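You operate a simulated robot arm through the tools that you are given. There is no shell and no other tool.

Carry out the task below with a simulated robot arm. There is one attempt and no reset: what you move stays moved.

TASK
Blow both wet propellers dry at the nozzle and stand them on the peg rack.

The check looks at the end state, three seconds after you hand in, the way a careful person would. Anything else that was tipped, shoved, dropped, spilled or broken makes it a failure.

THE ROBOT
A 7-joint arm with a two-finger parallel gripper, fixed in place. Base frame: the origin is at the foot of the arm, x ahead of it, y to its left, z up; the work surface is at about z = 86. Lengths are in cm, angles in degrees, forces in N, time in s.
Its first joint turns from -166.0 to 166.0 degrees. Payload 4.4 kg.
The tool frame sits at the grasp point between the pads (the TCP): z along the fingers, y along the line on which they close. The tips reach 2.3 cm beyond it. The gripper opens to 9.4 cm. The fingers are 3.8 cm wide and 1 cm thick; the gripper's body (5.4 by 9.6 cm) begins 3.9 cm behind the TCP.
Orientation is told as [roll, pitch, yaw] about the base's x, y, z axes, in that order, counted from this pose: with the fingers straight down and closing along the base's y, the tool's x points along the base's -x, its y along +y and its z along -z.

THE INTERFACE
- The arm moves only by the tool drive_tool. Its argument "series" is a list of rows, each a list of 3 entries, a list of its own where there are three numbers: the shift along the tool's x, y, z in cm, then the turn, a rotation vector about the tool's x, y, z in degrees, then the finger opening in cm, from 0 to 9.4. In form: [[[x, y, z], [wx, wy, wz], grip], ...]. A call has 1 to 20 rows; each row is the pose to reach, as a shift and turn from the pose commanded when the call began, along the tool's axes at that moment. A row lasts 0.2 s, in which the tool goes at most 5 cm and 8.6 degrees; a call with a longer step from one row to the next is refused whole, and so is a gripper value outside its range. Where a pose cannot be reached the arm comes as near as it can. A force on the tool above 40 N (or 10 N above the force at the start of the call, whichever is more), or a blocked arm, ends the call early, and 0.2 s more pass. The fingers move at their own pace (about 7.2 cm/s each) and stop on an object; they squeeze with about 26 N. The grip force told is the motor's: it shows also when the fingers shut on nothing. Time passes only in rows, and 0.2 s behind the last, so rows that repeat a pose let the fingers close. It gives the time, the measured TCP pose, the force on the tool (base axes), the opening and the grip force at its end, in the units of the frame above (readings bear some noise), with the torque about the TCP (base axes, N m) and any sound that the robot's microphone picked up.
- Cameras (640 x 400 px; columns grow to the right, rows downward): "scene" is fixed at [22.27, -49.33, 163.15]; the picture's right is [0.91, -0.42, 0.00], its down [-0.23, -0.49, -0.84] and it looks along [0.36, 0.76, -0.54] (base axes); focal length 330 px, centre (320, 200). "wrist" rides on the gripper at [8.6, 1.6, -7.5] in the tool frame; the picture's right is [-0.18, 0.98, 0.00], its down [-0.58, -0.11, -0.81] and it looks along [-0.79, -0.15, 0.59] (tool axes); focal length 243 px, centre (320, 200). There is no depth. A picture from a camera that has moved, and an enlarged one, comes with that camera's place and axes in the base frame and with its lens. The place of the scene camera against the robot may be out by one fixed shift of up to 1.2 cm in any direction.
- capture(camera): a new picture of that camera. No time passes.
- zoom(camera, box): a new picture of the part [left, top, right, bottom] of that camera's present view, enlarged. No time passes.
- finish_job(): hands the job in; it is judged then, once.

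Places have to be worked out from the pictures, the camera data and where the tool is seen. Open the gripper and draw the arm clear of the work before you hand the job in, unless the task says otherwise.

The tools are called after ">>>" as a command line: name --argument value ..., lists and objects as JSON in quotes. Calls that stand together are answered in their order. drive_tool: Moves the arm, as the interface text tells. Its arguments: {"type":"object","properties":{"series":{"type":"array"}},"required":["series"]} The other tools are called the same way: capture (camera) takes a picture; zoom (camera, box) takes an enlarged picture of a part of a camera's view; finish_job () hands the job in.

At the start:

```text
clock: 0.0
tool_pos: [47.01, 44.84, 121.33]
orientation: [0.1, 0.0, 0.0]
force: [0.8, -0.3, -0.7]
wrist_torque: [-0.01, 0.01, 0.01]
width: 9.41
grasp_force: 0.1
```

scene: 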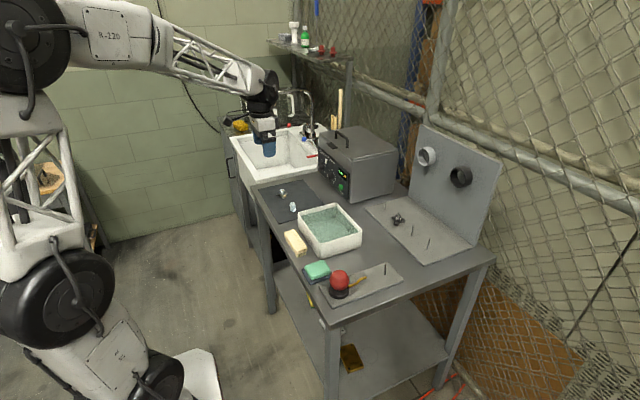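
wrist: 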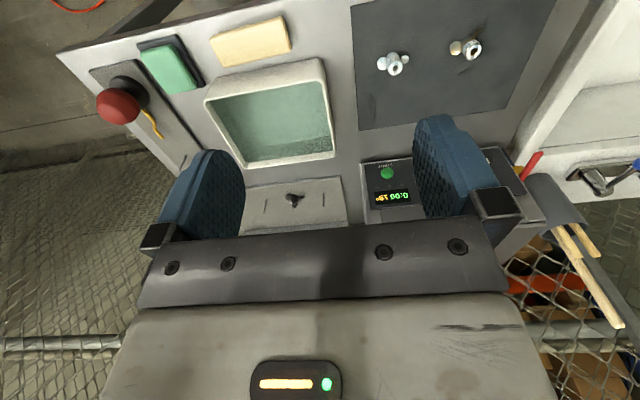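

I start by looking closely at the bench: the rack, the nozzles, and the dark mat with two small parts.

>>> zoom --camera "scene" --box '[240, 150, 380, 240]'

>>> zoom --camera "scene" --box '[360, 120, 500, 270]'

>>> zoom --camera "scene" --box '[280, 220, 420, 310]'

>>> zoom --camera "wrist" --box '[350, 0, 560, 130]'

>>> zoom --camera "wrist" --box '[200, 150, 440, 250]'

```text
4.44 times, centred on (310, 195) of scene
camera zoom: at [22.27, -49.33, 163.15], right [0.91, -0.42, 0.0], down [-0.23, -0.49, -0.84], along [0.36, 0.76, -0.54], focal length 1467 px, centre (364, 222)
```

zoom: 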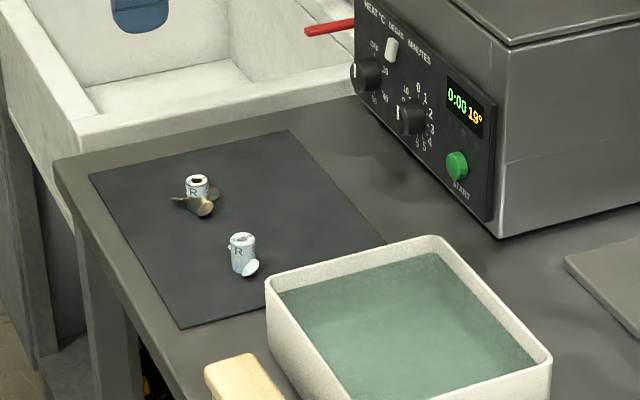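

```text
2.67 times, centred on (430, 195) of scene
camera zoom: at [22.27, -49.33, 163.15], right [0.91, -0.42, 0.0], down [-0.23, -0.49, -0.84], along [0.36, 0.76, -0.54], focal length 880 px, centre (27, 213)
```

zoom: 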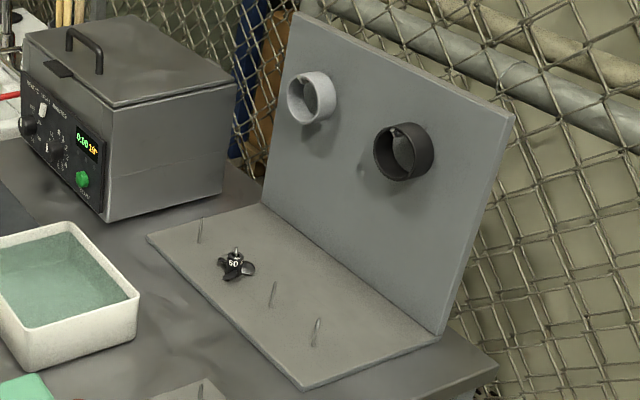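

```text
4.44 times, centred on (350, 265) of scene
camera zoom: at [22.27, -49.33, 163.15], right [0.91, -0.42, 0.0], down [-0.23, -0.49, -0.84], along [0.36, 0.76, -0.54], focal length 1467 px, centre (187, -89)
```

zoom: 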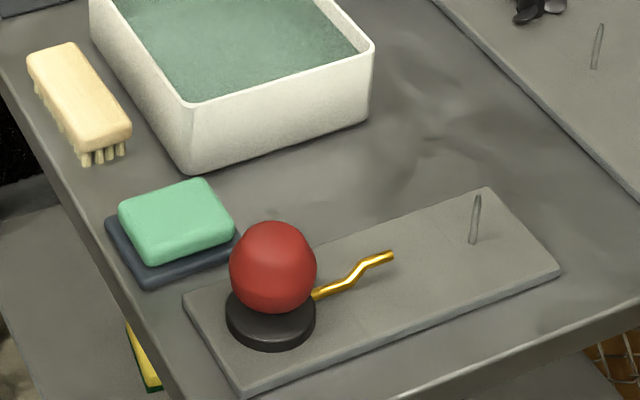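

```text
3.05 times, centred on (455, 65) of wrist
camera zoom: at [38.49, 46.46, 128.66], right [0.18, 0.98, 0.0], down [0.58, -0.11, 0.81], along [0.79, -0.15, -0.59], focal length 739 px, centre (-91, 611)
```

zoom: 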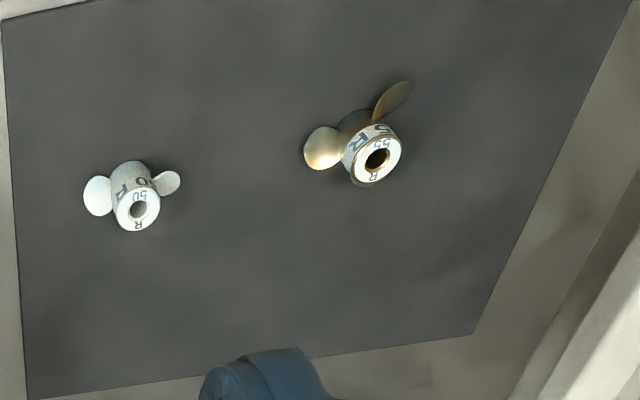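

```text
2.67 times, centred on (320, 200) of wrist
camera zoom: at [38.49, 46.46, 128.66], right [0.18, 0.98, 0.0], down [0.58, -0.11, 0.81], along [0.79, -0.15, -0.59], focal length 647 px, centre (320, 200)
```

zoom: 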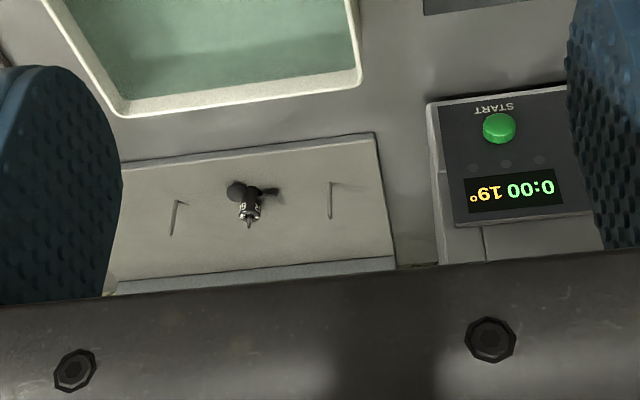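

The two propellers stand on the dark mat at about (59, 66) and (59.5, 55.5). The red bulb with its brass nozzle and a peg are near (56, 9) to (73, 10), and the four-peg rack is near x=93. I'll move above the blowing station to see how it works.

>>> drive_tool --series '[[[0, -4, 1], [0, 0, 0], 9.4], [[0, -8, 3], [0, 0, 0], 9.4], [[0, -12, 5], [0, 0, 0], 9.4], [[0, -16, 7], [0, 0, 0], 9.4], [[0, -20, 9], [0, 0, 0], 9.4], [[0, -24, 11], [0, 0, 0], 9.4], [[0, -28, 12], [0, 0, 0], 9.4], [[0, -32, 13], [0, 0, 0], 9.4]]'

```text
clock: 1.8
tool_pos: [47.09, 12.8, 108.43]
orientation: [0.0, 0.1, 0.0]
force: [0.7, -0.1, 0.1]
wrist_torque: [0.01, -0.02, 0.02]
width: 9.42
grasp_force: 0.1
```

Now over the station; I take pictures to inspect bulb, nozzle, peg and rack.

>>> capture --camera "wrist"

>>> capture --camera "scene"

```text
taken
camera wrist: at [38.49, 14.42, 115.65], right [0.18, 0.98, 0.0], down [0.58, -0.11, 0.81], along [0.79, -0.15, -0.59], focal length 243 px, centre (320, 200)
```

wrist: 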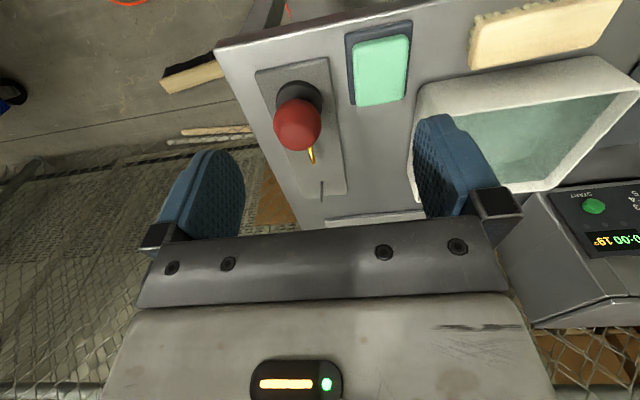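

```text
taken
```

scene: 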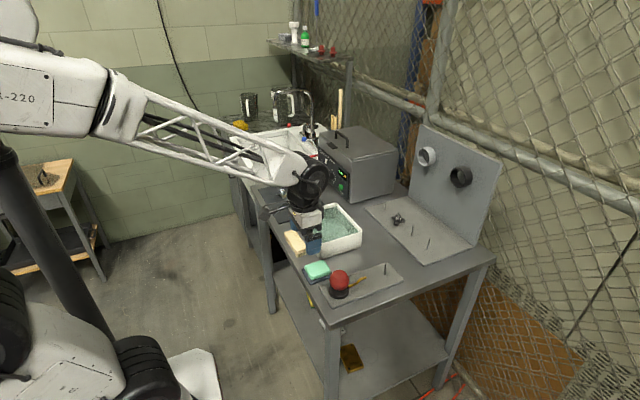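

The bulb, nozzle and peg are visible between the fingers; I enlarge them.

>>> zoom --camera "wrist" --box '[240, 50, 370, 230]'

>>> zoom --camera "scene" --box '[320, 255, 410, 310]'

>>> zoom --camera "scene" --box '[370, 190, 450, 260]'

```text
2.22 times, centred on (305, 140) of wrist
camera zoom: at [38.49, 14.42, 115.65], right [0.18, 0.98, 0.0], down [0.58, -0.11, 0.81], along [0.79, -0.15, -0.59], focal length 539 px, centre (353, 333)
```

zoom: 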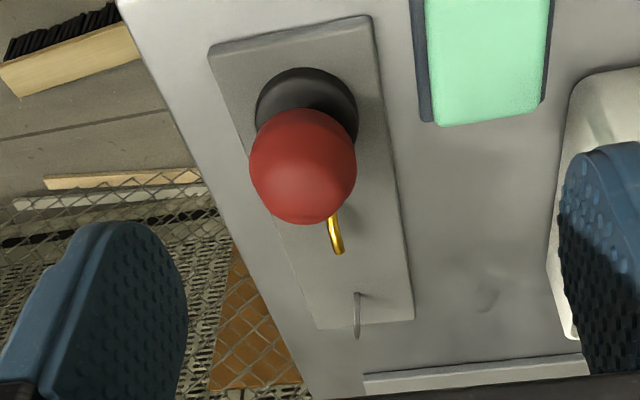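

```text
7.11 times, centred on (365, 282) of scene
camera zoom: at [22.27, -49.33, 163.15], right [0.91, -0.42, 0.0], down [-0.23, -0.49, -0.84], along [0.36, 0.76, -0.54], focal length 2348 px, centre (0, -387)
```

zoom: 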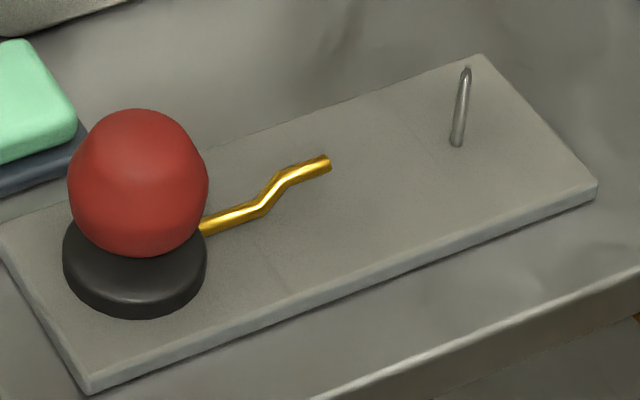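

```text
5.71 times, centred on (410, 225) of scene
camera zoom: at [22.27, -49.33, 163.15], right [0.91, -0.42, 0.0], down [-0.23, -0.49, -0.84], along [0.36, 0.76, -0.54], focal length 1886 px, centre (-194, 57)
```

zoom: 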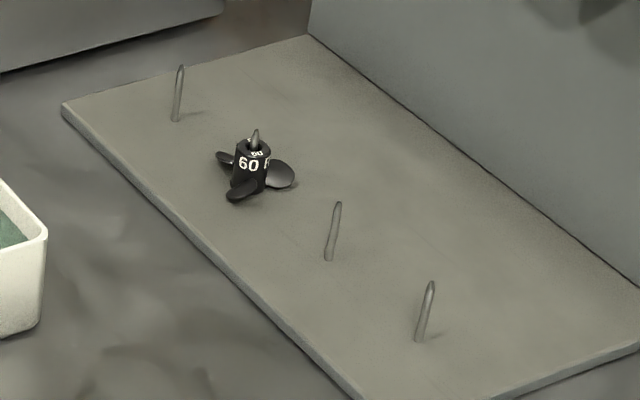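

The black propeller on the rack is marked "60 R" and its peg tip shows above it, so those bores go right through. Next I move near the mat to see the two wet propellers close up.

>>> drive_tool --series '[[[0, 4.5, 0], [0, 0, 0], 9.4], [[0, 9, 0], [0, 0, 0], 9.4], [[0, 13.5, 0], [0, 0, 0], 9.4], [[0, 18, 0], [0, 0, 0], 9.4], [[0, 22.5, 0], [0, 0, 0], 9.4], [[0, 27, 0], [0, 0, 0], 9.4], [[0, 31.5, 0], [0, 0, 0], 9.4], [[0, 36, 1], [0, 0, 0], 9.4], [[0, 40, 3], [0, 0, 0], 9.4], [[0, 44, 5], [0, 0, 0], 9.4], [[0, 47, 8], [0, 0, 0], 9.4], [[-1, 48, 12], [0, 0, 0], 9.4], [[-2, 48, 14], [0, 0, 0], 9.4]]'

>>> capture --camera "wrist"

```text
clock: 4.6
tool_pos: [49.02, 60.76, 94.18]
orientation: [0.1, 0.1, 0.0]
force: [0.0, 0.7, 0.3]
wrist_torque: [0.02, -0.01, 0.02]
width: 9.41
grasp_force: 0.1
```

```text
taken
camera wrist: at [40.44, 62.5, 101.51], right [0.18, 0.98, 0.0], down [0.58, -0.11, 0.81], along [0.79, -0.15, -0.59], focal length 243 px, centre (320, 200)
```

wrist: 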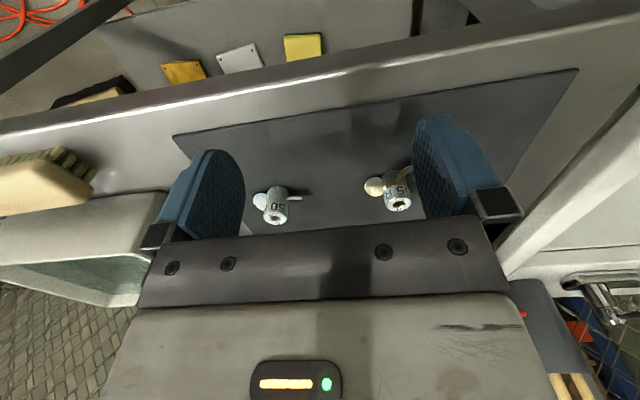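

Both propellers are in view. I enlarge each.

>>> zoom --camera "wrist" --box '[240, 165, 320, 235]'

>>> zoom --camera "wrist" --box '[350, 150, 430, 220]'

>>> zoom --camera "scene" --box '[270, 180, 310, 220]'

```text
5.71 times, centred on (280, 200) of wrist
camera zoom: at [40.44, 62.5, 101.51], right [0.18, 0.98, 0.0], down [0.58, -0.11, 0.81], along [0.79, -0.15, -0.59], focal length 1386 px, centre (549, 200)
```

zoom: 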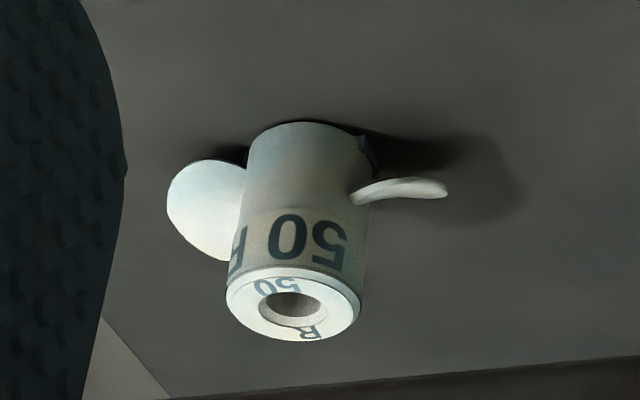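

```text
5.71 times, centred on (390, 185) of wrist
camera zoom: at [40.44, 62.5, 101.51], right [0.18, 0.98, 0.0], down [0.58, -0.11, 0.81], along [0.79, -0.15, -0.59], focal length 1386 px, centre (-80, 286)
```

zoom: 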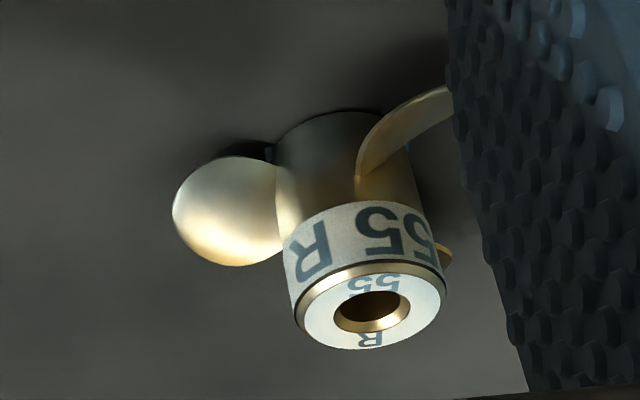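

```text
10.00 times, centred on (290, 200) of scene
camera zoom: at [22.27, -49.33, 163.15], right [0.91, -0.42, 0.0], down [-0.23, -0.49, -0.84], along [0.36, 0.76, -0.54], focal length 3301 px, centre (620, 200)
```

zoom: 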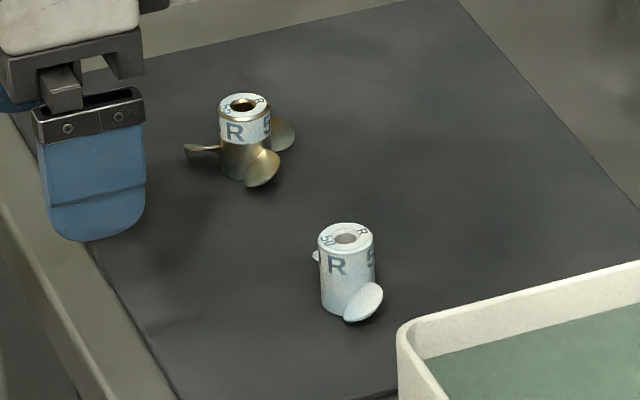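

White (two blades along ±y) is at about (58.8, 54.8) and gold (three blades) at about (58.4, 66.1). Each hub is about 2.2 cm across and 3.1 cm tall, with a clear band at the top. Before picking, I survey the rack pegs up close with the wrist camera.

>>> drive_tool --series '[[[0, -2, -4], [0, 0, 0], 9.4], [[0, -6, -6], [0, 0, 0], 9.4], [[0, -10.5, -7], [0, 0, 0], 9.4], [[0, -15, -7], [0, 0, 0], 9.4], [[0, -19.5, -7], [0, 0, 0], 9.4], [[-2, -23.5, -7], [0, 0, 0], 9.4], [[-5, -27, -7], [0, 0, 0], 9.4], [[-8.5, -30.5, -7], [0, 0, 0], 9.4], [[-12, -34, -7], [0, 0, 0], 9.4], [[-15.5, -37.5, -7], [0, 0, 0], 9.4], [[-19, -40.5, -7], [0, 0, 0], 9.4], [[-22.5, -43, -7], [0, 0, 0], 9.4], [[-26, -43.5, -7], [0, 0, 0], 9.4], [[-29, -44, -6], [0, 0, 0], 9.4]]'

>>> capture --camera "wrist"

>>> capture --camera "scene"

```text
clock: 7.6
tool_pos: [77.94, 16.84, 100.41]
orientation: [0.0, 0.1, -0.1]
force: [0.0, 0.6, 1.0]
wrist_torque: [-0.01, 0.04, -0.01]
width: 9.42
grasp_force: 0.0
```

```text
taken
camera wrist: at [69.47, 18.45, 107.6], right [0.18, 0.98, 0.0], down [0.58, -0.11, 0.81], along [0.79, -0.15, -0.59], focal length 243 px, centre (320, 200)
```

wrist: 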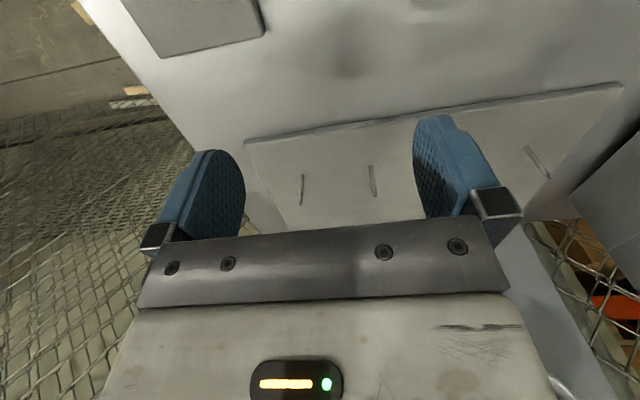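

```text
taken
```

scene: 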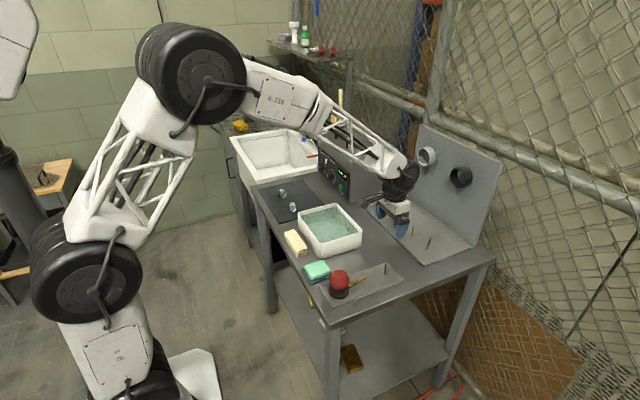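

Two free pegs are in view between the fingers; I enlarge them to localise base and tip.

>>> zoom --camera "wrist" --box '[270, 130, 410, 220]'

>>> zoom --camera "wrist" --box '[500, 120, 590, 200]'

>>> zoom --camera "scene" --box '[360, 190, 460, 270]'

```text
4.44 times, centred on (340, 175) of wrist
camera zoom: at [69.47, 18.45, 107.6], right [0.18, 0.98, 0.0], down [0.58, -0.11, 0.81], along [0.79, -0.15, -0.59], focal length 1078 px, centre (231, 311)
```

zoom: 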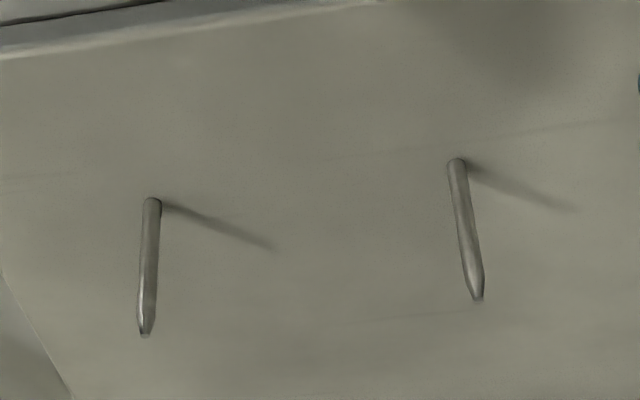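

```text
5.00 times, centred on (545, 160) of wrist
camera zoom: at [69.47, 18.45, 107.6], right [0.18, 0.98, 0.0], down [0.58, -0.11, 0.81], along [0.79, -0.15, -0.59], focal length 1213 px, centre (-805, 400)
```

zoom: 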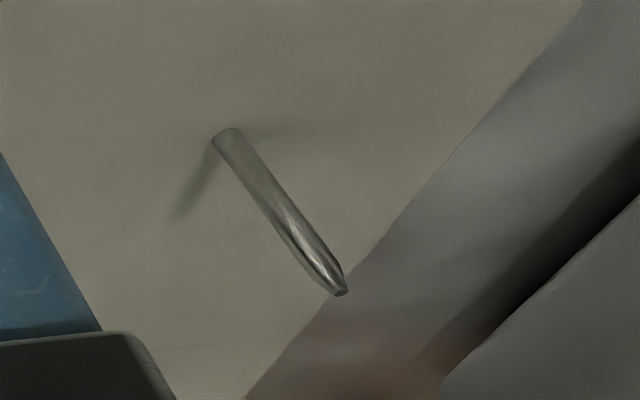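

```text
5.00 times, centred on (410, 230) of scene
camera zoom: at [22.27, -49.33, 163.15], right [0.91, -0.42, 0.0], down [-0.23, -0.49, -0.84], along [0.36, 0.76, -0.54], focal length 1651 px, centre (-130, 50)
```

zoom: 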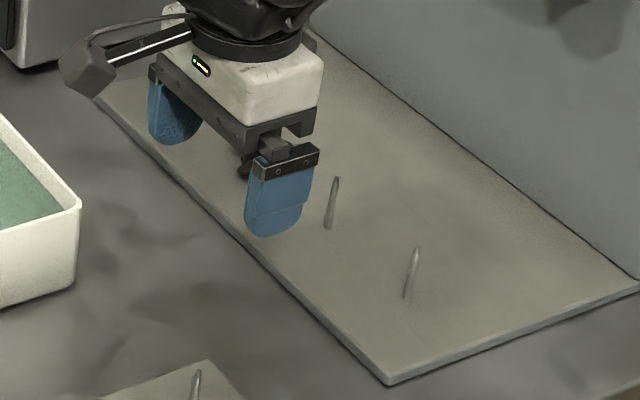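

Rack pegs resolve to about (91.5, 20.6) and (91.4, 12.1), vertical, with tips near z=91.7. Now I back up to look at the blowing peg and nozzle from nearer.

>>> drive_tool --series '[[[4, -1.5, -1], [0, 0, 0], 9.4], [[8, -3, -2], [0, 0, 0], 9.4], [[12, -4.5, -2], [0, 0, 0], 9.4], [[16, -6, -2], [0, 0, 0], 9.4], [[19, -7, -2], [0, 0, 0], 9.4], [[19, -7, -2], [0, 0, 0], 9.4]]'

>>> capture --camera "wrist"

>>> zoom --camera "wrist" --box '[260, 100, 400, 230]'

```text
clock: 9.0
tool_pos: [58.87, 9.87, 102.54]
orientation: [0.0, 0.1, 0.0]
force: [0.6, 1.3, -0.2]
wrist_torque: [-0.05, -0.01, 0.01]
width: 9.39
grasp_force: 0.0
```

```text
taken
camera wrist: at [50.33, 11.46, 109.75], right [0.18, 0.98, 0.0], down [0.58, -0.11, 0.81], along [0.79, -0.15, -0.59], focal length 243 px, centre (320, 200)
```

wrist: 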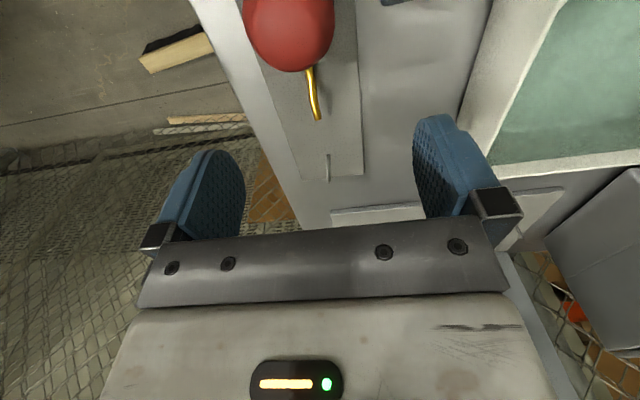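

```text
3.08 times, centred on (330, 165) of wrist
camera zoom: at [50.33, 11.46, 109.75], right [0.18, 0.98, 0.0], down [0.58, -0.11, 0.81], along [0.79, -0.15, -0.59], focal length 746 px, centre (289, 308)
```

zoom: 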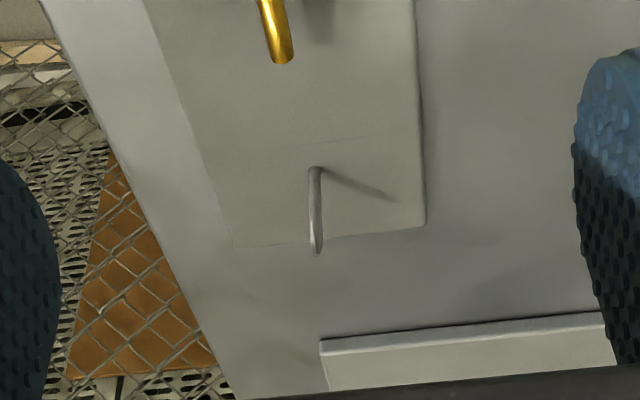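

The blowing peg is at about (71.6, 8.6) with its tip near z≈91.4, the nozzle mouth at about (64.4, 8.6), and the bulb centre near (55.7, 8.4). Now I go back over the white propeller and hover for a check picture.

>>> drive_tool --series '[[[0, 4.5, -1], [0, 0, 0], 9.4], [[0, 9, -1], [0, 0, 0], 9.4], [[0, 13.5, -1], [0, 0, 0], 9.4], [[0, 18, -1], [0, 0, 0], 9.4], [[0, 22.5, -1], [0, 0, 0], 9.4], [[0, 27, -1], [0, 0, 0], 9.4], [[0, 31.5, -1], [0, 0, 0], 9.4], [[0, 36, -1], [0, 0, 0], 9.4], [[0, 40.5, 0], [0, 0, 0], 9.4], [[0.05, 44, 2], [0, 0, 0], 8], [[0.05, 44.9, 6], [0, 0, 0], 6], [[0.05, 44.9, 6.5], [0, 0, 0], 6]]'

>>> capture --camera "wrist"

>>> zoom --camera "wrist" --box '[240, 80, 400, 230]'

>>> zoom --camera "scene" --box '[260, 170, 330, 220]'

```text
clock: 11.6
tool_pos: [59.02, 54.75, 95.93]
orientation: [0.0, 0.0, 0.0]
force: [-0.3, 0.2, 0.5]
wrist_torque: [0.02, 0.0, -0.05]
width: 5.98
grasp_force: 0.1
```

```text
taken
camera wrist: at [50.53, 56.44, 103.25], right [0.18, 0.98, 0.0], down [0.58, -0.11, 0.81], along [0.79, -0.15, -0.59], focal length 243 px, centre (320, 200)
```

wrist: 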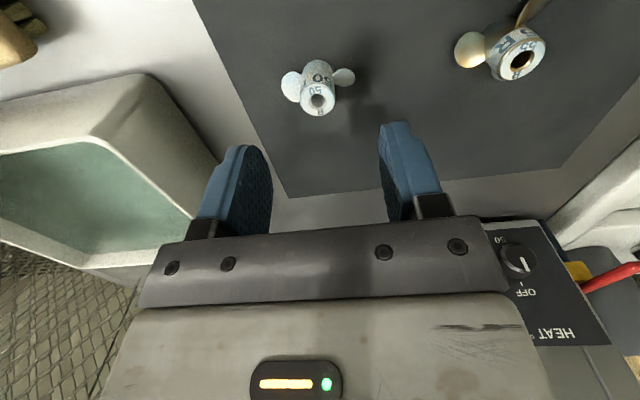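

```text
2.67 times, centred on (320, 155) of wrist
camera zoom: at [50.53, 56.44, 103.25], right [0.18, 0.98, 0.0], down [0.58, -0.11, 0.81], along [0.79, -0.15, -0.59], focal length 647 px, centre (320, 320)
```

zoom: 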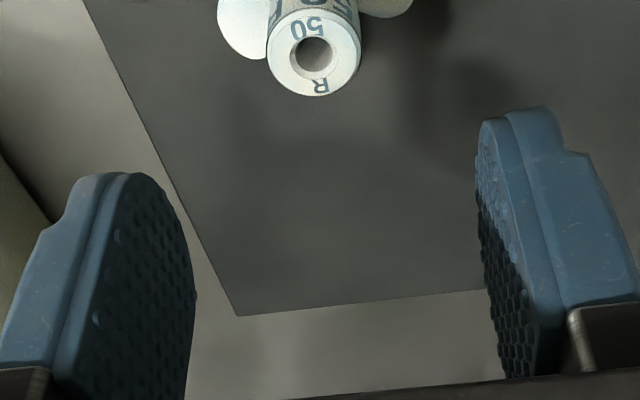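

```text
8.00 times, centred on (295, 195) of scene
camera zoom: at [22.27, -49.33, 163.15], right [0.91, -0.42, 0.0], down [-0.23, -0.49, -0.84], along [0.36, 0.76, -0.54], focal length 2641 px, centre (520, 240)
```

zoom: 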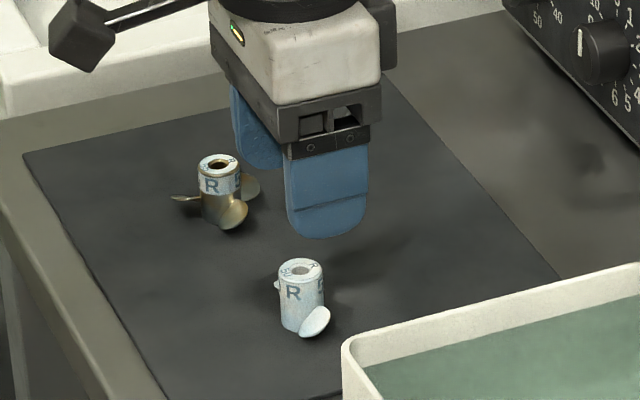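

Hover check agrees with (58.86, 54.75). I look at the blades' height relative to the hub before descending.

>>> zoom --camera "wrist" --box '[270, 50, 370, 125]'

>>> zoom --camera "scene" --box '[275, 185, 310, 215]'

```text
5.33 times, centred on (320, 88) of wrist
camera zoom: at [50.53, 56.44, 103.25], right [0.18, 0.98, 0.0], down [0.58, -0.11, 0.81], along [0.79, -0.15, -0.59], focal length 1294 px, centre (320, 800)
```

zoom: 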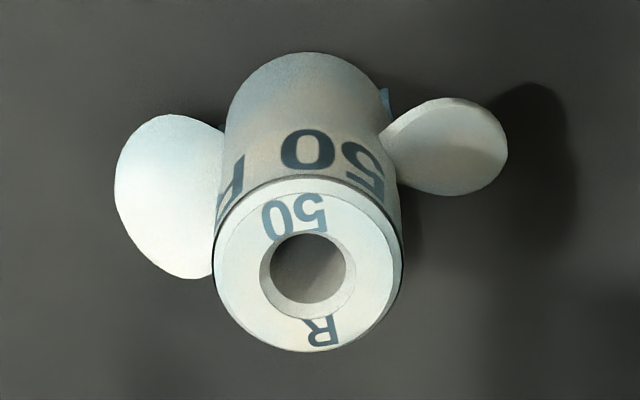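

```text
13.33 times, centred on (292, 200) of scene
camera zoom: at [22.27, -49.33, 163.15], right [0.91, -0.42, 0.0], down [-0.23, -0.49, -0.84], along [0.36, 0.76, -0.54], focal length 4402 px, centre (687, 200)
```

zoom: 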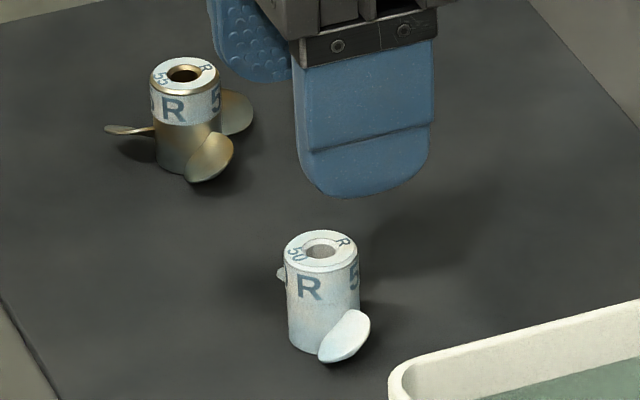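

The blade tops sit near z=87.8 and the hub top at about 89.4, so I bring the tips to about 88.3 (TCP 90.6) and close on the upper band.

>>> drive_tool --series '[[[0.1, 0, 2], [0, 0, 0], 6], [[0.1, 0, 4], [0, 0, 0], 6], [[0.1, 0, 5], [0, 0, 0], 6], [[0.1, 0, 5.23], [0, 0, 0], 6], [[0.1, 0, 5.23], [0, 0, 0], 6]]'

>>> zoom --camera "scene" --box '[270, 175, 320, 215]'

>>> capture --camera "wrist"

```text
clock: 12.8
tool_pos: [58.96, 54.62, 90.6]
orientation: [0.0, 0.0, 0.0]
force: [-0.7, 0.3, -0.1]
wrist_torque: [-0.01, 0.02, 0.02]
width: 5.99
grasp_force: 0.0
```

```text
10.00 times, centred on (295, 195) of scene
camera zoom: at [22.27, -49.33, 163.15], right [0.91, -0.42, 0.0], down [-0.23, -0.49, -0.84], along [0.36, 0.76, -0.54], focal length 3301 px, centre (570, 250)
```

zoom: 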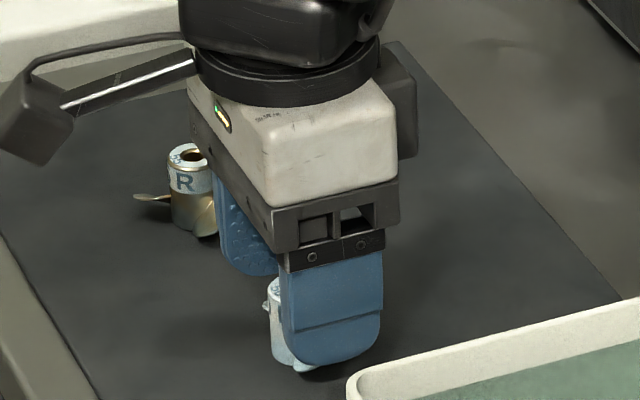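

```text
taken
camera wrist: at [50.4, 56.32, 97.88], right [0.18, 0.98, 0.0], down [0.58, -0.11, 0.81], along [0.79, -0.15, -0.59], focal length 243 px, centre (320, 200)
```

wrist: 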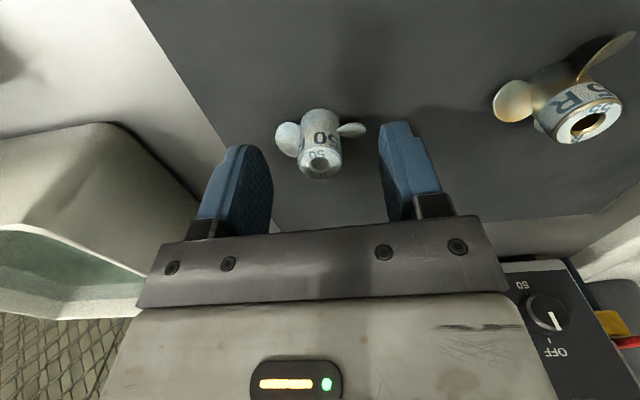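

The hub top sits at the expected spot between the pads. I close the fingers on it.

>>> drive_tool --series '[[[0, 0, 0], [0, 0, 0], 3.5], [[0, 0, 0], [0, 0, 0], 1], [[0, 0, 0], [0, 0, 0], 1], [[0, 0, 0], [0, 0, 0], 1]]'

>>> zoom --camera "wrist" --box '[240, 80, 400, 230]'

```text
clock: 13.8
tool_pos: [58.98, 54.65, 90.71]
orientation: [0.0, 0.0, 0.1]
force: [0.2, -0.5, 0.1]
wrist_torque: [0.0, -0.03, -0.03]
width: 1.92
grasp_force: 26.2
```

```text
2.67 times, centred on (320, 155) of wrist
camera zoom: at [50.4, 56.33, 97.9], right [0.18, 0.98, 0.0], down [0.58, -0.11, 0.81], along [0.79, -0.15, -0.59], focal length 647 px, centre (320, 320)
```

zoom: 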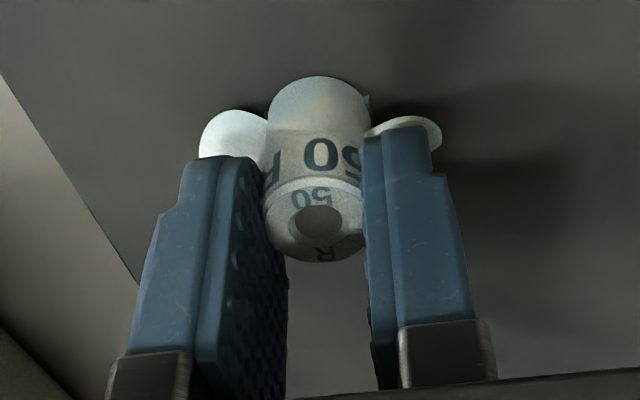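

White propeller is gripped (hub 1.92 cm, 26 N). I lift it and carry it over the tray at a safe height to hover above the blowing peg.

>>> drive_tool --series '[[[0, 0, -1.5], [0, 0, 0], 1], [[0, 0, -5], [0, 0, 0], 1], [[0, 0, -9], [0, 0, 0], 1], [[0, -2, -12.4], [0, 0, 0], 1], [[0, -6, -12.4], [0, 0, 0], 1], [[0, -10.5, -12.4], [0, 0, 0], 1], [[0, -15, -12.4], [0, 0, 0], 1], [[-1, -19.5, -12.4], [0, 0, 0], 1], [[-2, -24, -12.4], [0, 0, 0], 1], [[-3.5, -28, -12.4], [0, 0, 0], 1], [[-5.5, -32, -12.4], [0, 0, 0], 1], [[-7.5, -36, -12.4], [0, 0, 0], 1], [[-9.5, -40, -12.4], [0, 0, 0], 1], [[-11.5, -43.5, -11.5], [0, 0, 0], 1], [[-12.5, -45.5, -10], [0, 0, 0], 1], [[-12.85, -46.15, -9], [0, 0, 0], 1], [[-12.85, -46.15, -9], [0, 0, 0], 1]]'

>>> zoom --camera "wrist" --box '[240, 80, 400, 230]'

>>> zoom --camera "scene" --box '[320, 225, 410, 305]'

```text
clock: 17.4
tool_pos: [71.69, 8.65, 99.77]
orientation: [0.0, 0.0, 0.0]
force: [0.2, -0.7, 0.0]
wrist_torque: [-0.01, 0.01, -0.02]
width: 1.94
grasp_force: 26.3
```

```text
2.67 times, centred on (320, 155) of wrist
camera zoom: at [63.12, 10.2, 107.01], right [0.18, 0.98, 0.0], down [0.58, -0.11, 0.81], along [0.79, -0.15, -0.59], focal length 647 px, centre (320, 320)
```

zoom: 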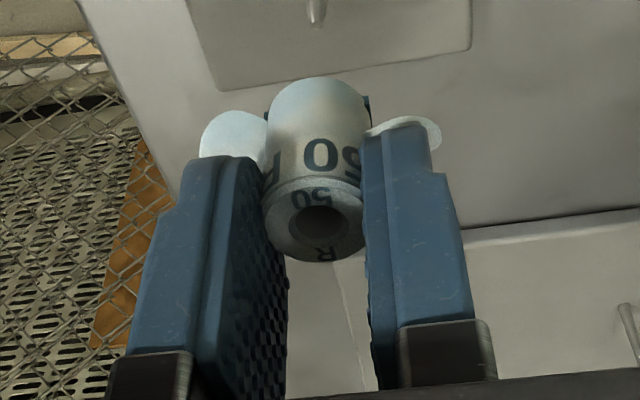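

```text
5.00 times, centred on (365, 265) of scene
camera zoom: at [22.27, -49.33, 163.15], right [0.91, -0.42, 0.0], down [-0.23, -0.49, -0.84], along [0.36, 0.76, -0.54], focal length 1651 px, centre (95, -125)
```

zoom: 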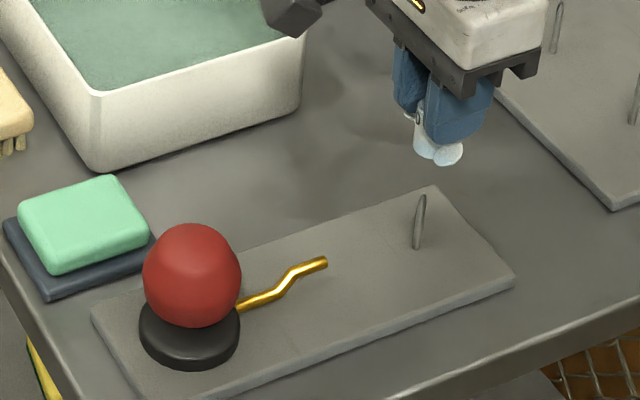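

The peg tip projects to about (71.68, 8.51), about 0.15 cm ahead of the hub centre. I correct and lower until the hub is just above the tip, then check again.

>>> drive_tool --series '[[[-0.15, -0.05, 1.5], [0, 0, 0], 1], [[-0.15, -0.05, 2.9], [0, 0, 0], 1], [[-0.15, -0.05, 2.9], [0, 0, 0], 1]]'

>>> zoom --camera "wrist" --box '[260, 70, 380, 190]'

>>> zoom --camera "scene" --box '[365, 235, 425, 285]'

```text
clock: 18.2
tool_pos: [71.85, 8.56, 96.83]
orientation: [0.1, 0.1, 0.0]
force: [0.4, 0.0, 1.2]
wrist_torque: [0.02, 0.0, 0.01]
width: 1.92
grasp_force: 26.4
```

```text
3.33 times, centred on (320, 130) of wrist
camera zoom: at [63.31, 10.2, 104.08], right [0.18, 0.98, 0.0], down [0.58, -0.11, 0.81], along [0.79, -0.15, -0.59], focal length 809 px, centre (320, 433)
```

zoom: 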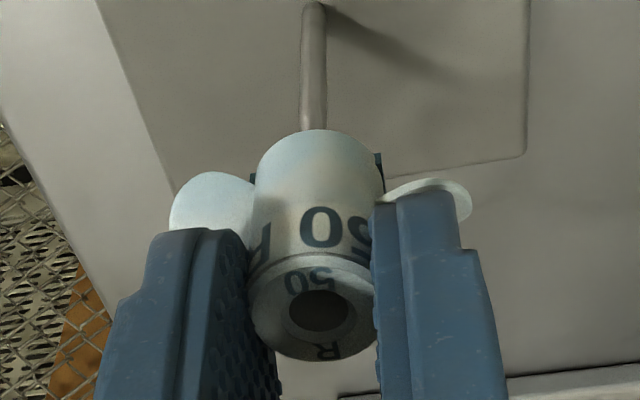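

```text
8.00 times, centred on (395, 260) of scene
camera zoom: at [22.27, -49.33, 163.15], right [0.91, -0.42, 0.0], down [-0.23, -0.49, -0.84], along [0.36, 0.76, -0.54], focal length 2641 px, centre (-280, -280)
```

zoom: 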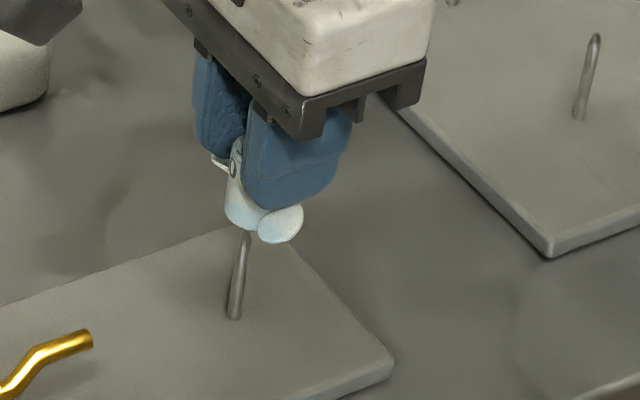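

Peg and hub axis line up within about 1 mm in both views. I lower over the peg, stopping a little short of the plate.

>>> drive_tool --series '[[[0, -0.03, 0.7], [0, 0, 0], 1], [[0, -0.03, 1.4], [0, 0, 0], 1], [[0, -0.03, 2.2], [0, 0, 0], 1], [[0, -0.03, 3.2], [0, 0, 0], 1], [[0, -0.03, 4.2], [0, 0, 0], 1], [[0, -0.03, 4.8], [0, 0, 0], 1], [[0, -0.03, 4.8], [0, 0, 0], 1]]'

>>> zoom --camera "wrist" --box '[260, 70, 380, 190]'

>>> zoom --camera "scene" --box '[365, 245, 425, 295]'

```text
clock: 19.8
tool_pos: [71.69, 8.31, 92.1]
orientation: [0.0, 0.0, 0.0]
force: [-8.6, 5.9, 1.3]
wrist_torque: [0.14, 0.21, -0.01]
width: 1.92
grasp_force: 26.0
```

```text
3.33 times, centred on (320, 130) of wrist
camera zoom: at [63.29, 10.06, 99.29], right [0.18, 0.98, 0.0], down [0.58, -0.11, 0.81], along [0.79, -0.15, -0.59], focal length 809 px, centre (320, 433)
```

zoom: 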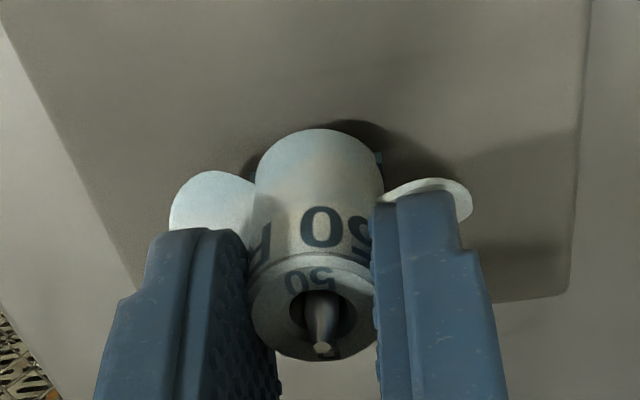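

```text
8.00 times, centred on (395, 270) of scene
camera zoom: at [22.27, -49.33, 163.15], right [0.91, -0.42, 0.0], down [-0.23, -0.49, -0.84], along [0.36, 0.76, -0.54], focal length 2641 px, centre (-280, -360)
```

zoom: 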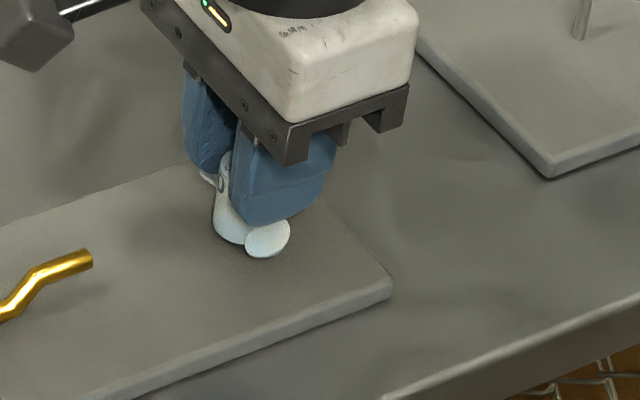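

The peg is through the bore, with a sideways load (−8.6, +5.9 N) showing the hub sits slightly too far +x/−y. I ease that by a small shift and then lower gently.

>>> drive_tool --series '[[[0.12, 0.06, 0], [0, 0, 0], 1], [[0.12, 0.06, 0], [0, 0, 0], 1]]'

```text
clock: 20.4
tool_pos: [71.77, 8.4, 92.08]
orientation: [-0.1, 0.0, 0.1]
force: [0.9, 0.1, -0.2]
wrist_torque: [0.03, -0.02, 0.0]
width: 1.9
grasp_force: 25.7
```

Side force is gone. I lower in small steps watching for plate contact.

>>> drive_tool --series '[[[0, 0, 0.15], [0, 0, 0], 1], [[0, 0, 0.3], [0, 0, 0], 1], [[0, 0, 0.4], [0, 0, 0], 1], [[0, 0, 0.4], [0, 0, 0], 1]]'

>>> zoom --camera "scene" --box '[375, 255, 415, 290]'

```text
clock: 21.4
tool_pos: [71.75, 8.4, 91.63]
orientation: [-0.1, 0.0, 0.1]
force: [-0.1, 0.1, -0.1]
wrist_torque: [0.0, -0.01, 0.03]
width: 1.92
grasp_force: 26.2
```

```text
11.43 times, centred on (395, 272) of scene
camera zoom: at [22.27, -49.33, 163.15], right [0.91, -0.42, 0.0], down [-0.23, -0.49, -0.84], along [0.36, 0.76, -0.54], focal length 3773 px, centre (-537, -629)
```

zoom: 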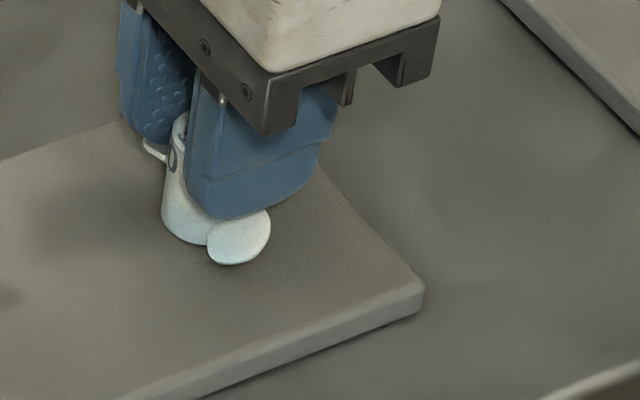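

Still no contact (z=91.63). I lower a little further.

>>> drive_tool --series '[[[0, 0, 0.1], [0, 0, 0], 1], [[0, 0, 0.2], [0, 0, 0], 1], [[0, 0, 0.2], [0, 0, 0], 1]]'

```text
clock: 22.2
tool_pos: [71.84, 8.5, 91.38]
orientation: [-0.1, -0.1, 0.0]
force: [-4.2, -4.0, 14.7]
wrist_torque: [-0.18, 0.16, -0.01]
width: 1.9
grasp_force: 26.3
```

Contact with the plate: 14.7 N upward at z≈91.4. I ease off a hair and open the fingers slightly.

>>> drive_tool --series '[[[0, 0, -0.08], [0, 0, 0], 1], [[0, 0, -0.08], [0, 0, 0], 2.4], [[0, 0, -0.08], [0, 0, 0], 3.5], [[0, 0, -0.08], [0, 0, 0], 4], [[0, 0, -0.08], [0, 0, 0], 4]]'

>>> zoom --camera "wrist" --box '[260, 70, 380, 190]'

```text
clock: 23.4
tool_pos: [71.76, 8.47, 91.43]
orientation: [0.0, 0.0, 0.0]
force: [0.0, 0.0, 0.4]
wrist_torque: [0.01, -0.01, -0.01]
width: 4.01
grasp_force: 0.0
```

```text
3.33 times, centred on (320, 130) of wrist
camera zoom: at [63.23, 10.15, 98.7], right [0.18, 0.98, 0.0], down [0.58, -0.11, 0.81], along [0.79, -0.15, -0.59], focal length 809 px, centre (320, 433)
```

zoom: 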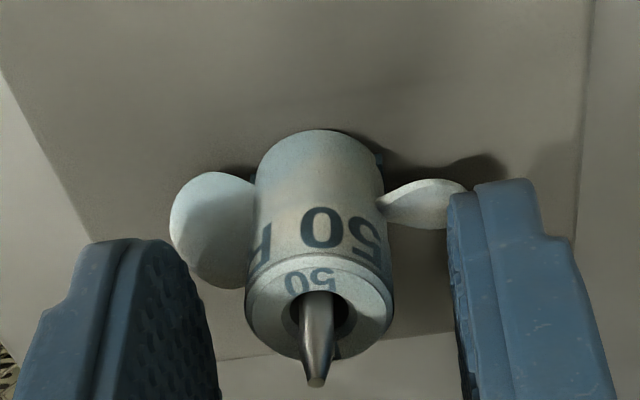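

The white propeller stands on the blowing peg. I rise, move over the bulb (centre about 55.9, 8.4, z≈91.2), and open to straddle it.

>>> drive_tool --series '[[[0, 0, -2], [0, 0, 0], 4], [[0, 0, -5], [0, 0, 0], 4], [[0, 0, -8], [0, 0, 0], 4], [[3, 0, -9], [0, 0, 0], 5], [[7.5, 0, -9], [0, 0, 0], 8], [[12, 0, -9], [0, 0, 0], 8], [[15.85, -0.05, -9], [0, 0, 0], 8], [[15.85, -0.05, -7], [0, 0, 0], 8], [[15.85, -0.05, -6], [0, 0, 0], 8], [[15.85, -0.05, -6], [0, 0, 0], 8]]'

>>> capture --camera "wrist"

>>> zoom --camera "scene" --box '[300, 215, 430, 310]'

```text
clock: 25.6
tool_pos: [55.87, 8.5, 97.37]
orientation: [0.0, 0.0, -0.1]
force: [1.2, 0.4, -1.0]
wrist_torque: [-0.02, 0.0, 0.03]
width: 7.97
grasp_force: 0.1
```

```text
taken
camera wrist: at [47.32, 10.11, 104.65], right [0.18, 0.98, 0.0], down [0.58, -0.11, 0.81], along [0.79, -0.15, -0.59], focal length 243 px, centre (320, 200)
```

wrist: 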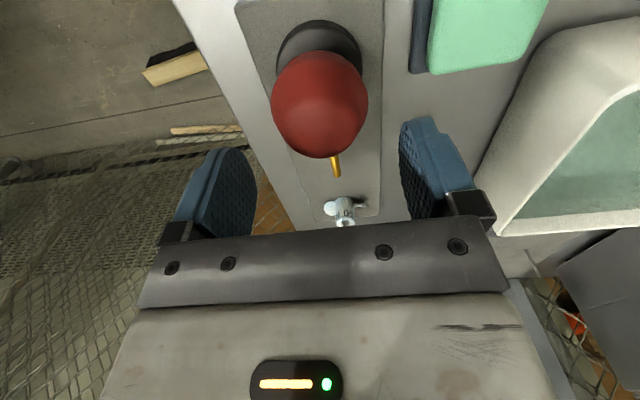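

```text
4.21 times, centred on (365, 262) of scene
camera zoom: at [22.27, -49.33, 163.15], right [0.91, -0.42, 0.0], down [-0.23, -0.49, -0.84], along [0.36, 0.76, -0.54], focal length 1390 px, centre (130, -63)
```

zoom: 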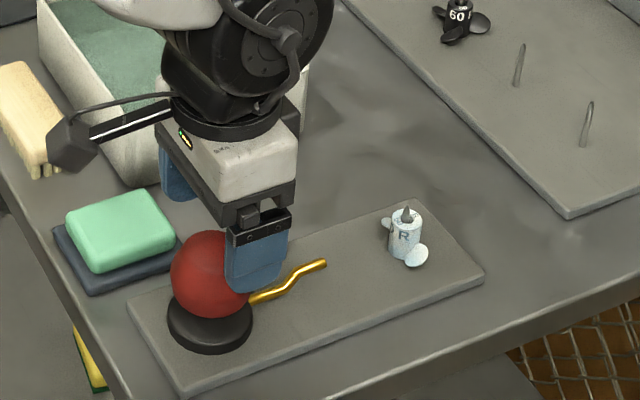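

The bulb is centred between the pads. I lower so the fingers straddle it at mid height.

>>> drive_tool --series '[[[0.1, 0.03, 2], [0, 0, 0], 8], [[0.1, 0.03, 4], [0, 0, 0], 8], [[0.1, 0.03, 5.2], [0, 0, 0], 8], [[0.1, 0.03, 5.7], [0, 0, 0], 8], [[0.1, 0.03, 5.7], [0, 0, 0], 8]]'

>>> zoom --camera "scene" --box '[310, 235, 420, 310]'

```text
clock: 26.8
tool_pos: [55.82, 8.53, 91.75]
orientation: [-0.1, 0.1, -0.1]
force: [0.4, 0.5, 0.1]
wrist_torque: [0.0, 0.0, 0.04]
width: 8.01
grasp_force: 0.0
```

```text
5.33 times, centred on (365, 272) of scene
camera zoom: at [22.27, -49.33, 163.15], right [0.91, -0.42, 0.0], down [-0.23, -0.49, -0.84], along [0.36, 0.76, -0.54], focal length 1761 px, centre (80, -187)
```

zoom: 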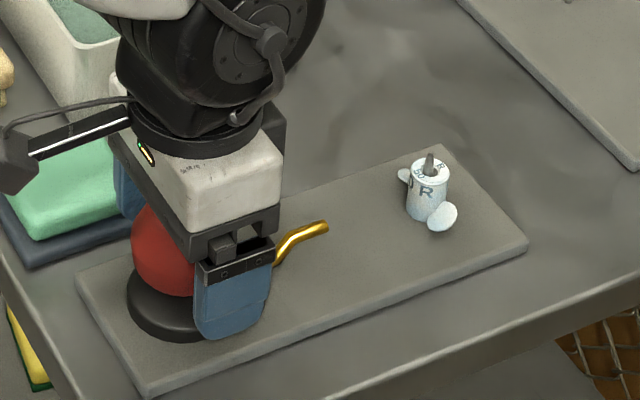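

Fingers straddle the bulb without contact. I squeeze it and listen for a puff.

>>> drive_tool --series '[[[0, 0, 0], [0, 0, 0], 5.5], [[0, 0, 0], [0, 0, 0], 3.5], [[0, 0, 0], [0, 0, 0], 2], [[0, 0, 0], [0, 0, 0], 2]]'

>>> zoom --camera "scene" --box '[310, 235, 420, 310]'

```text
clock: 27.8
tool_pos: [55.84, 8.46, 91.68]
orientation: [0.0, -0.1, 0.0]
force: [3.7, -30.7, -0.8]
wrist_torque: [0.07, 0.02, 0.1]
width: 5.6
grasp_force: 44.9
```

```text
5.33 times, centred on (365, 272) of scene
camera zoom: at [22.27, -49.33, 163.15], right [0.91, -0.42, 0.0], down [-0.23, -0.49, -0.84], along [0.36, 0.76, -0.54], focal length 1761 px, centre (80, -187)
```

zoom: 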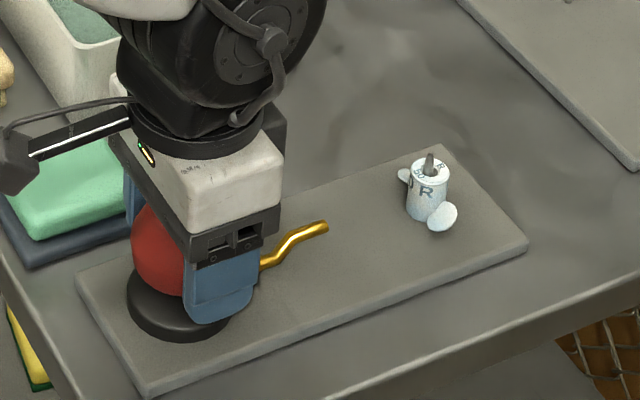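

The bulb doesn't yield sideways (stays 5.6 cm, no sound, side force −30 N), so squeezing isn't how it works. I release; it looks more like something pressed down from above.

>>> drive_tool --series '[[[0, 0, 0], [0, 0, 0], 6.5], [[0, 0, 0], [0, 0, 0], 8], [[0, 0, 0], [0, 0, 0], 8], [[0, 0, -3], [0, 0, 0], 8], [[0, 0, -6], [0, 0, 0], 8], [[0, 0, -7], [0, 0, 0], 6]]'

>>> capture --camera "wrist"

>>> zoom --camera "scene" --box '[310, 235, 420, 310]'

```text
clock: 29.2
tool_pos: [55.75, 8.59, 98.6]
orientation: [-0.1, 0.0, 0.0]
force: [0.3, -0.3, -0.1]
wrist_torque: [0.0, 0.03, 0.01]
width: 6.02
grasp_force: 0.1
```

```text
taken
camera wrist: at [47.31, 10.23, 105.96], right [0.18, 0.98, 0.0], down [0.58, -0.11, 0.81], along [0.79, -0.15, -0.59], focal length 243 px, centre (320, 200)
```

wrist: 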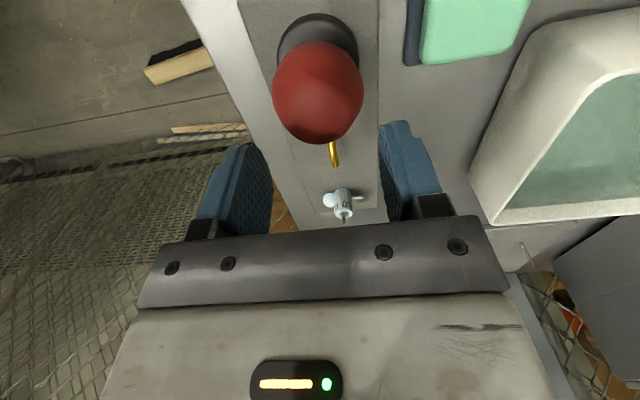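

```text
5.33 times, centred on (365, 272) of scene
camera zoom: at [22.27, -49.33, 163.15], right [0.91, -0.42, 0.0], down [-0.23, -0.49, -0.84], along [0.36, 0.76, -0.54], focal length 1761 px, centre (80, -187)
```

zoom: 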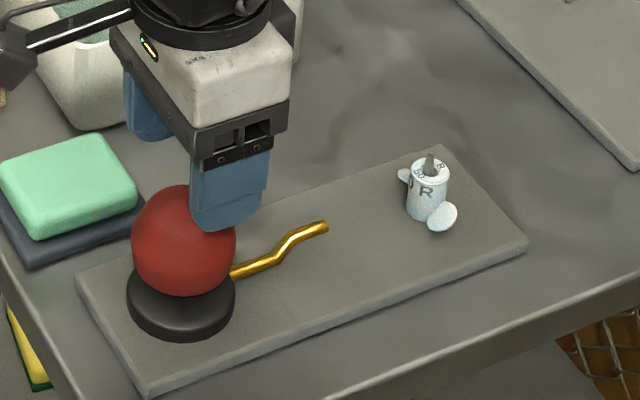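

Bulb and propeller are unmoved. I close the fingers and press the bulb down from above, in small steps.

>>> drive_tool --series '[[[0, 0, 0], [0, 0, 0], 3], [[0, 0, 0], [0, 0, 0], 0], [[0, 0, 0.5], [0, 0, 0], 0], [[0, 0, 1], [0, 0, 0], 0], [[0, 0, 1.4], [0, 0, 0], 0], [[0, 0, 1.7], [0, 0, 0], 0], [[0, 0, 2.0], [0, 0, 0], 0], [[0, 0, 2.3], [0, 0, 0], 0], [[0, 0, 2.6], [0, 0, 0], 0]]'

```text
clock: 31.2
tool_pos: [55.84, 8.49, 96.14]
orientation: [0.0, 0.0, -0.1]
force: [3.0, -0.9, 3.8]
wrist_torque: [-0.03, -0.01, 0.0]
width: 0.02
grasp_force: 26.3
```

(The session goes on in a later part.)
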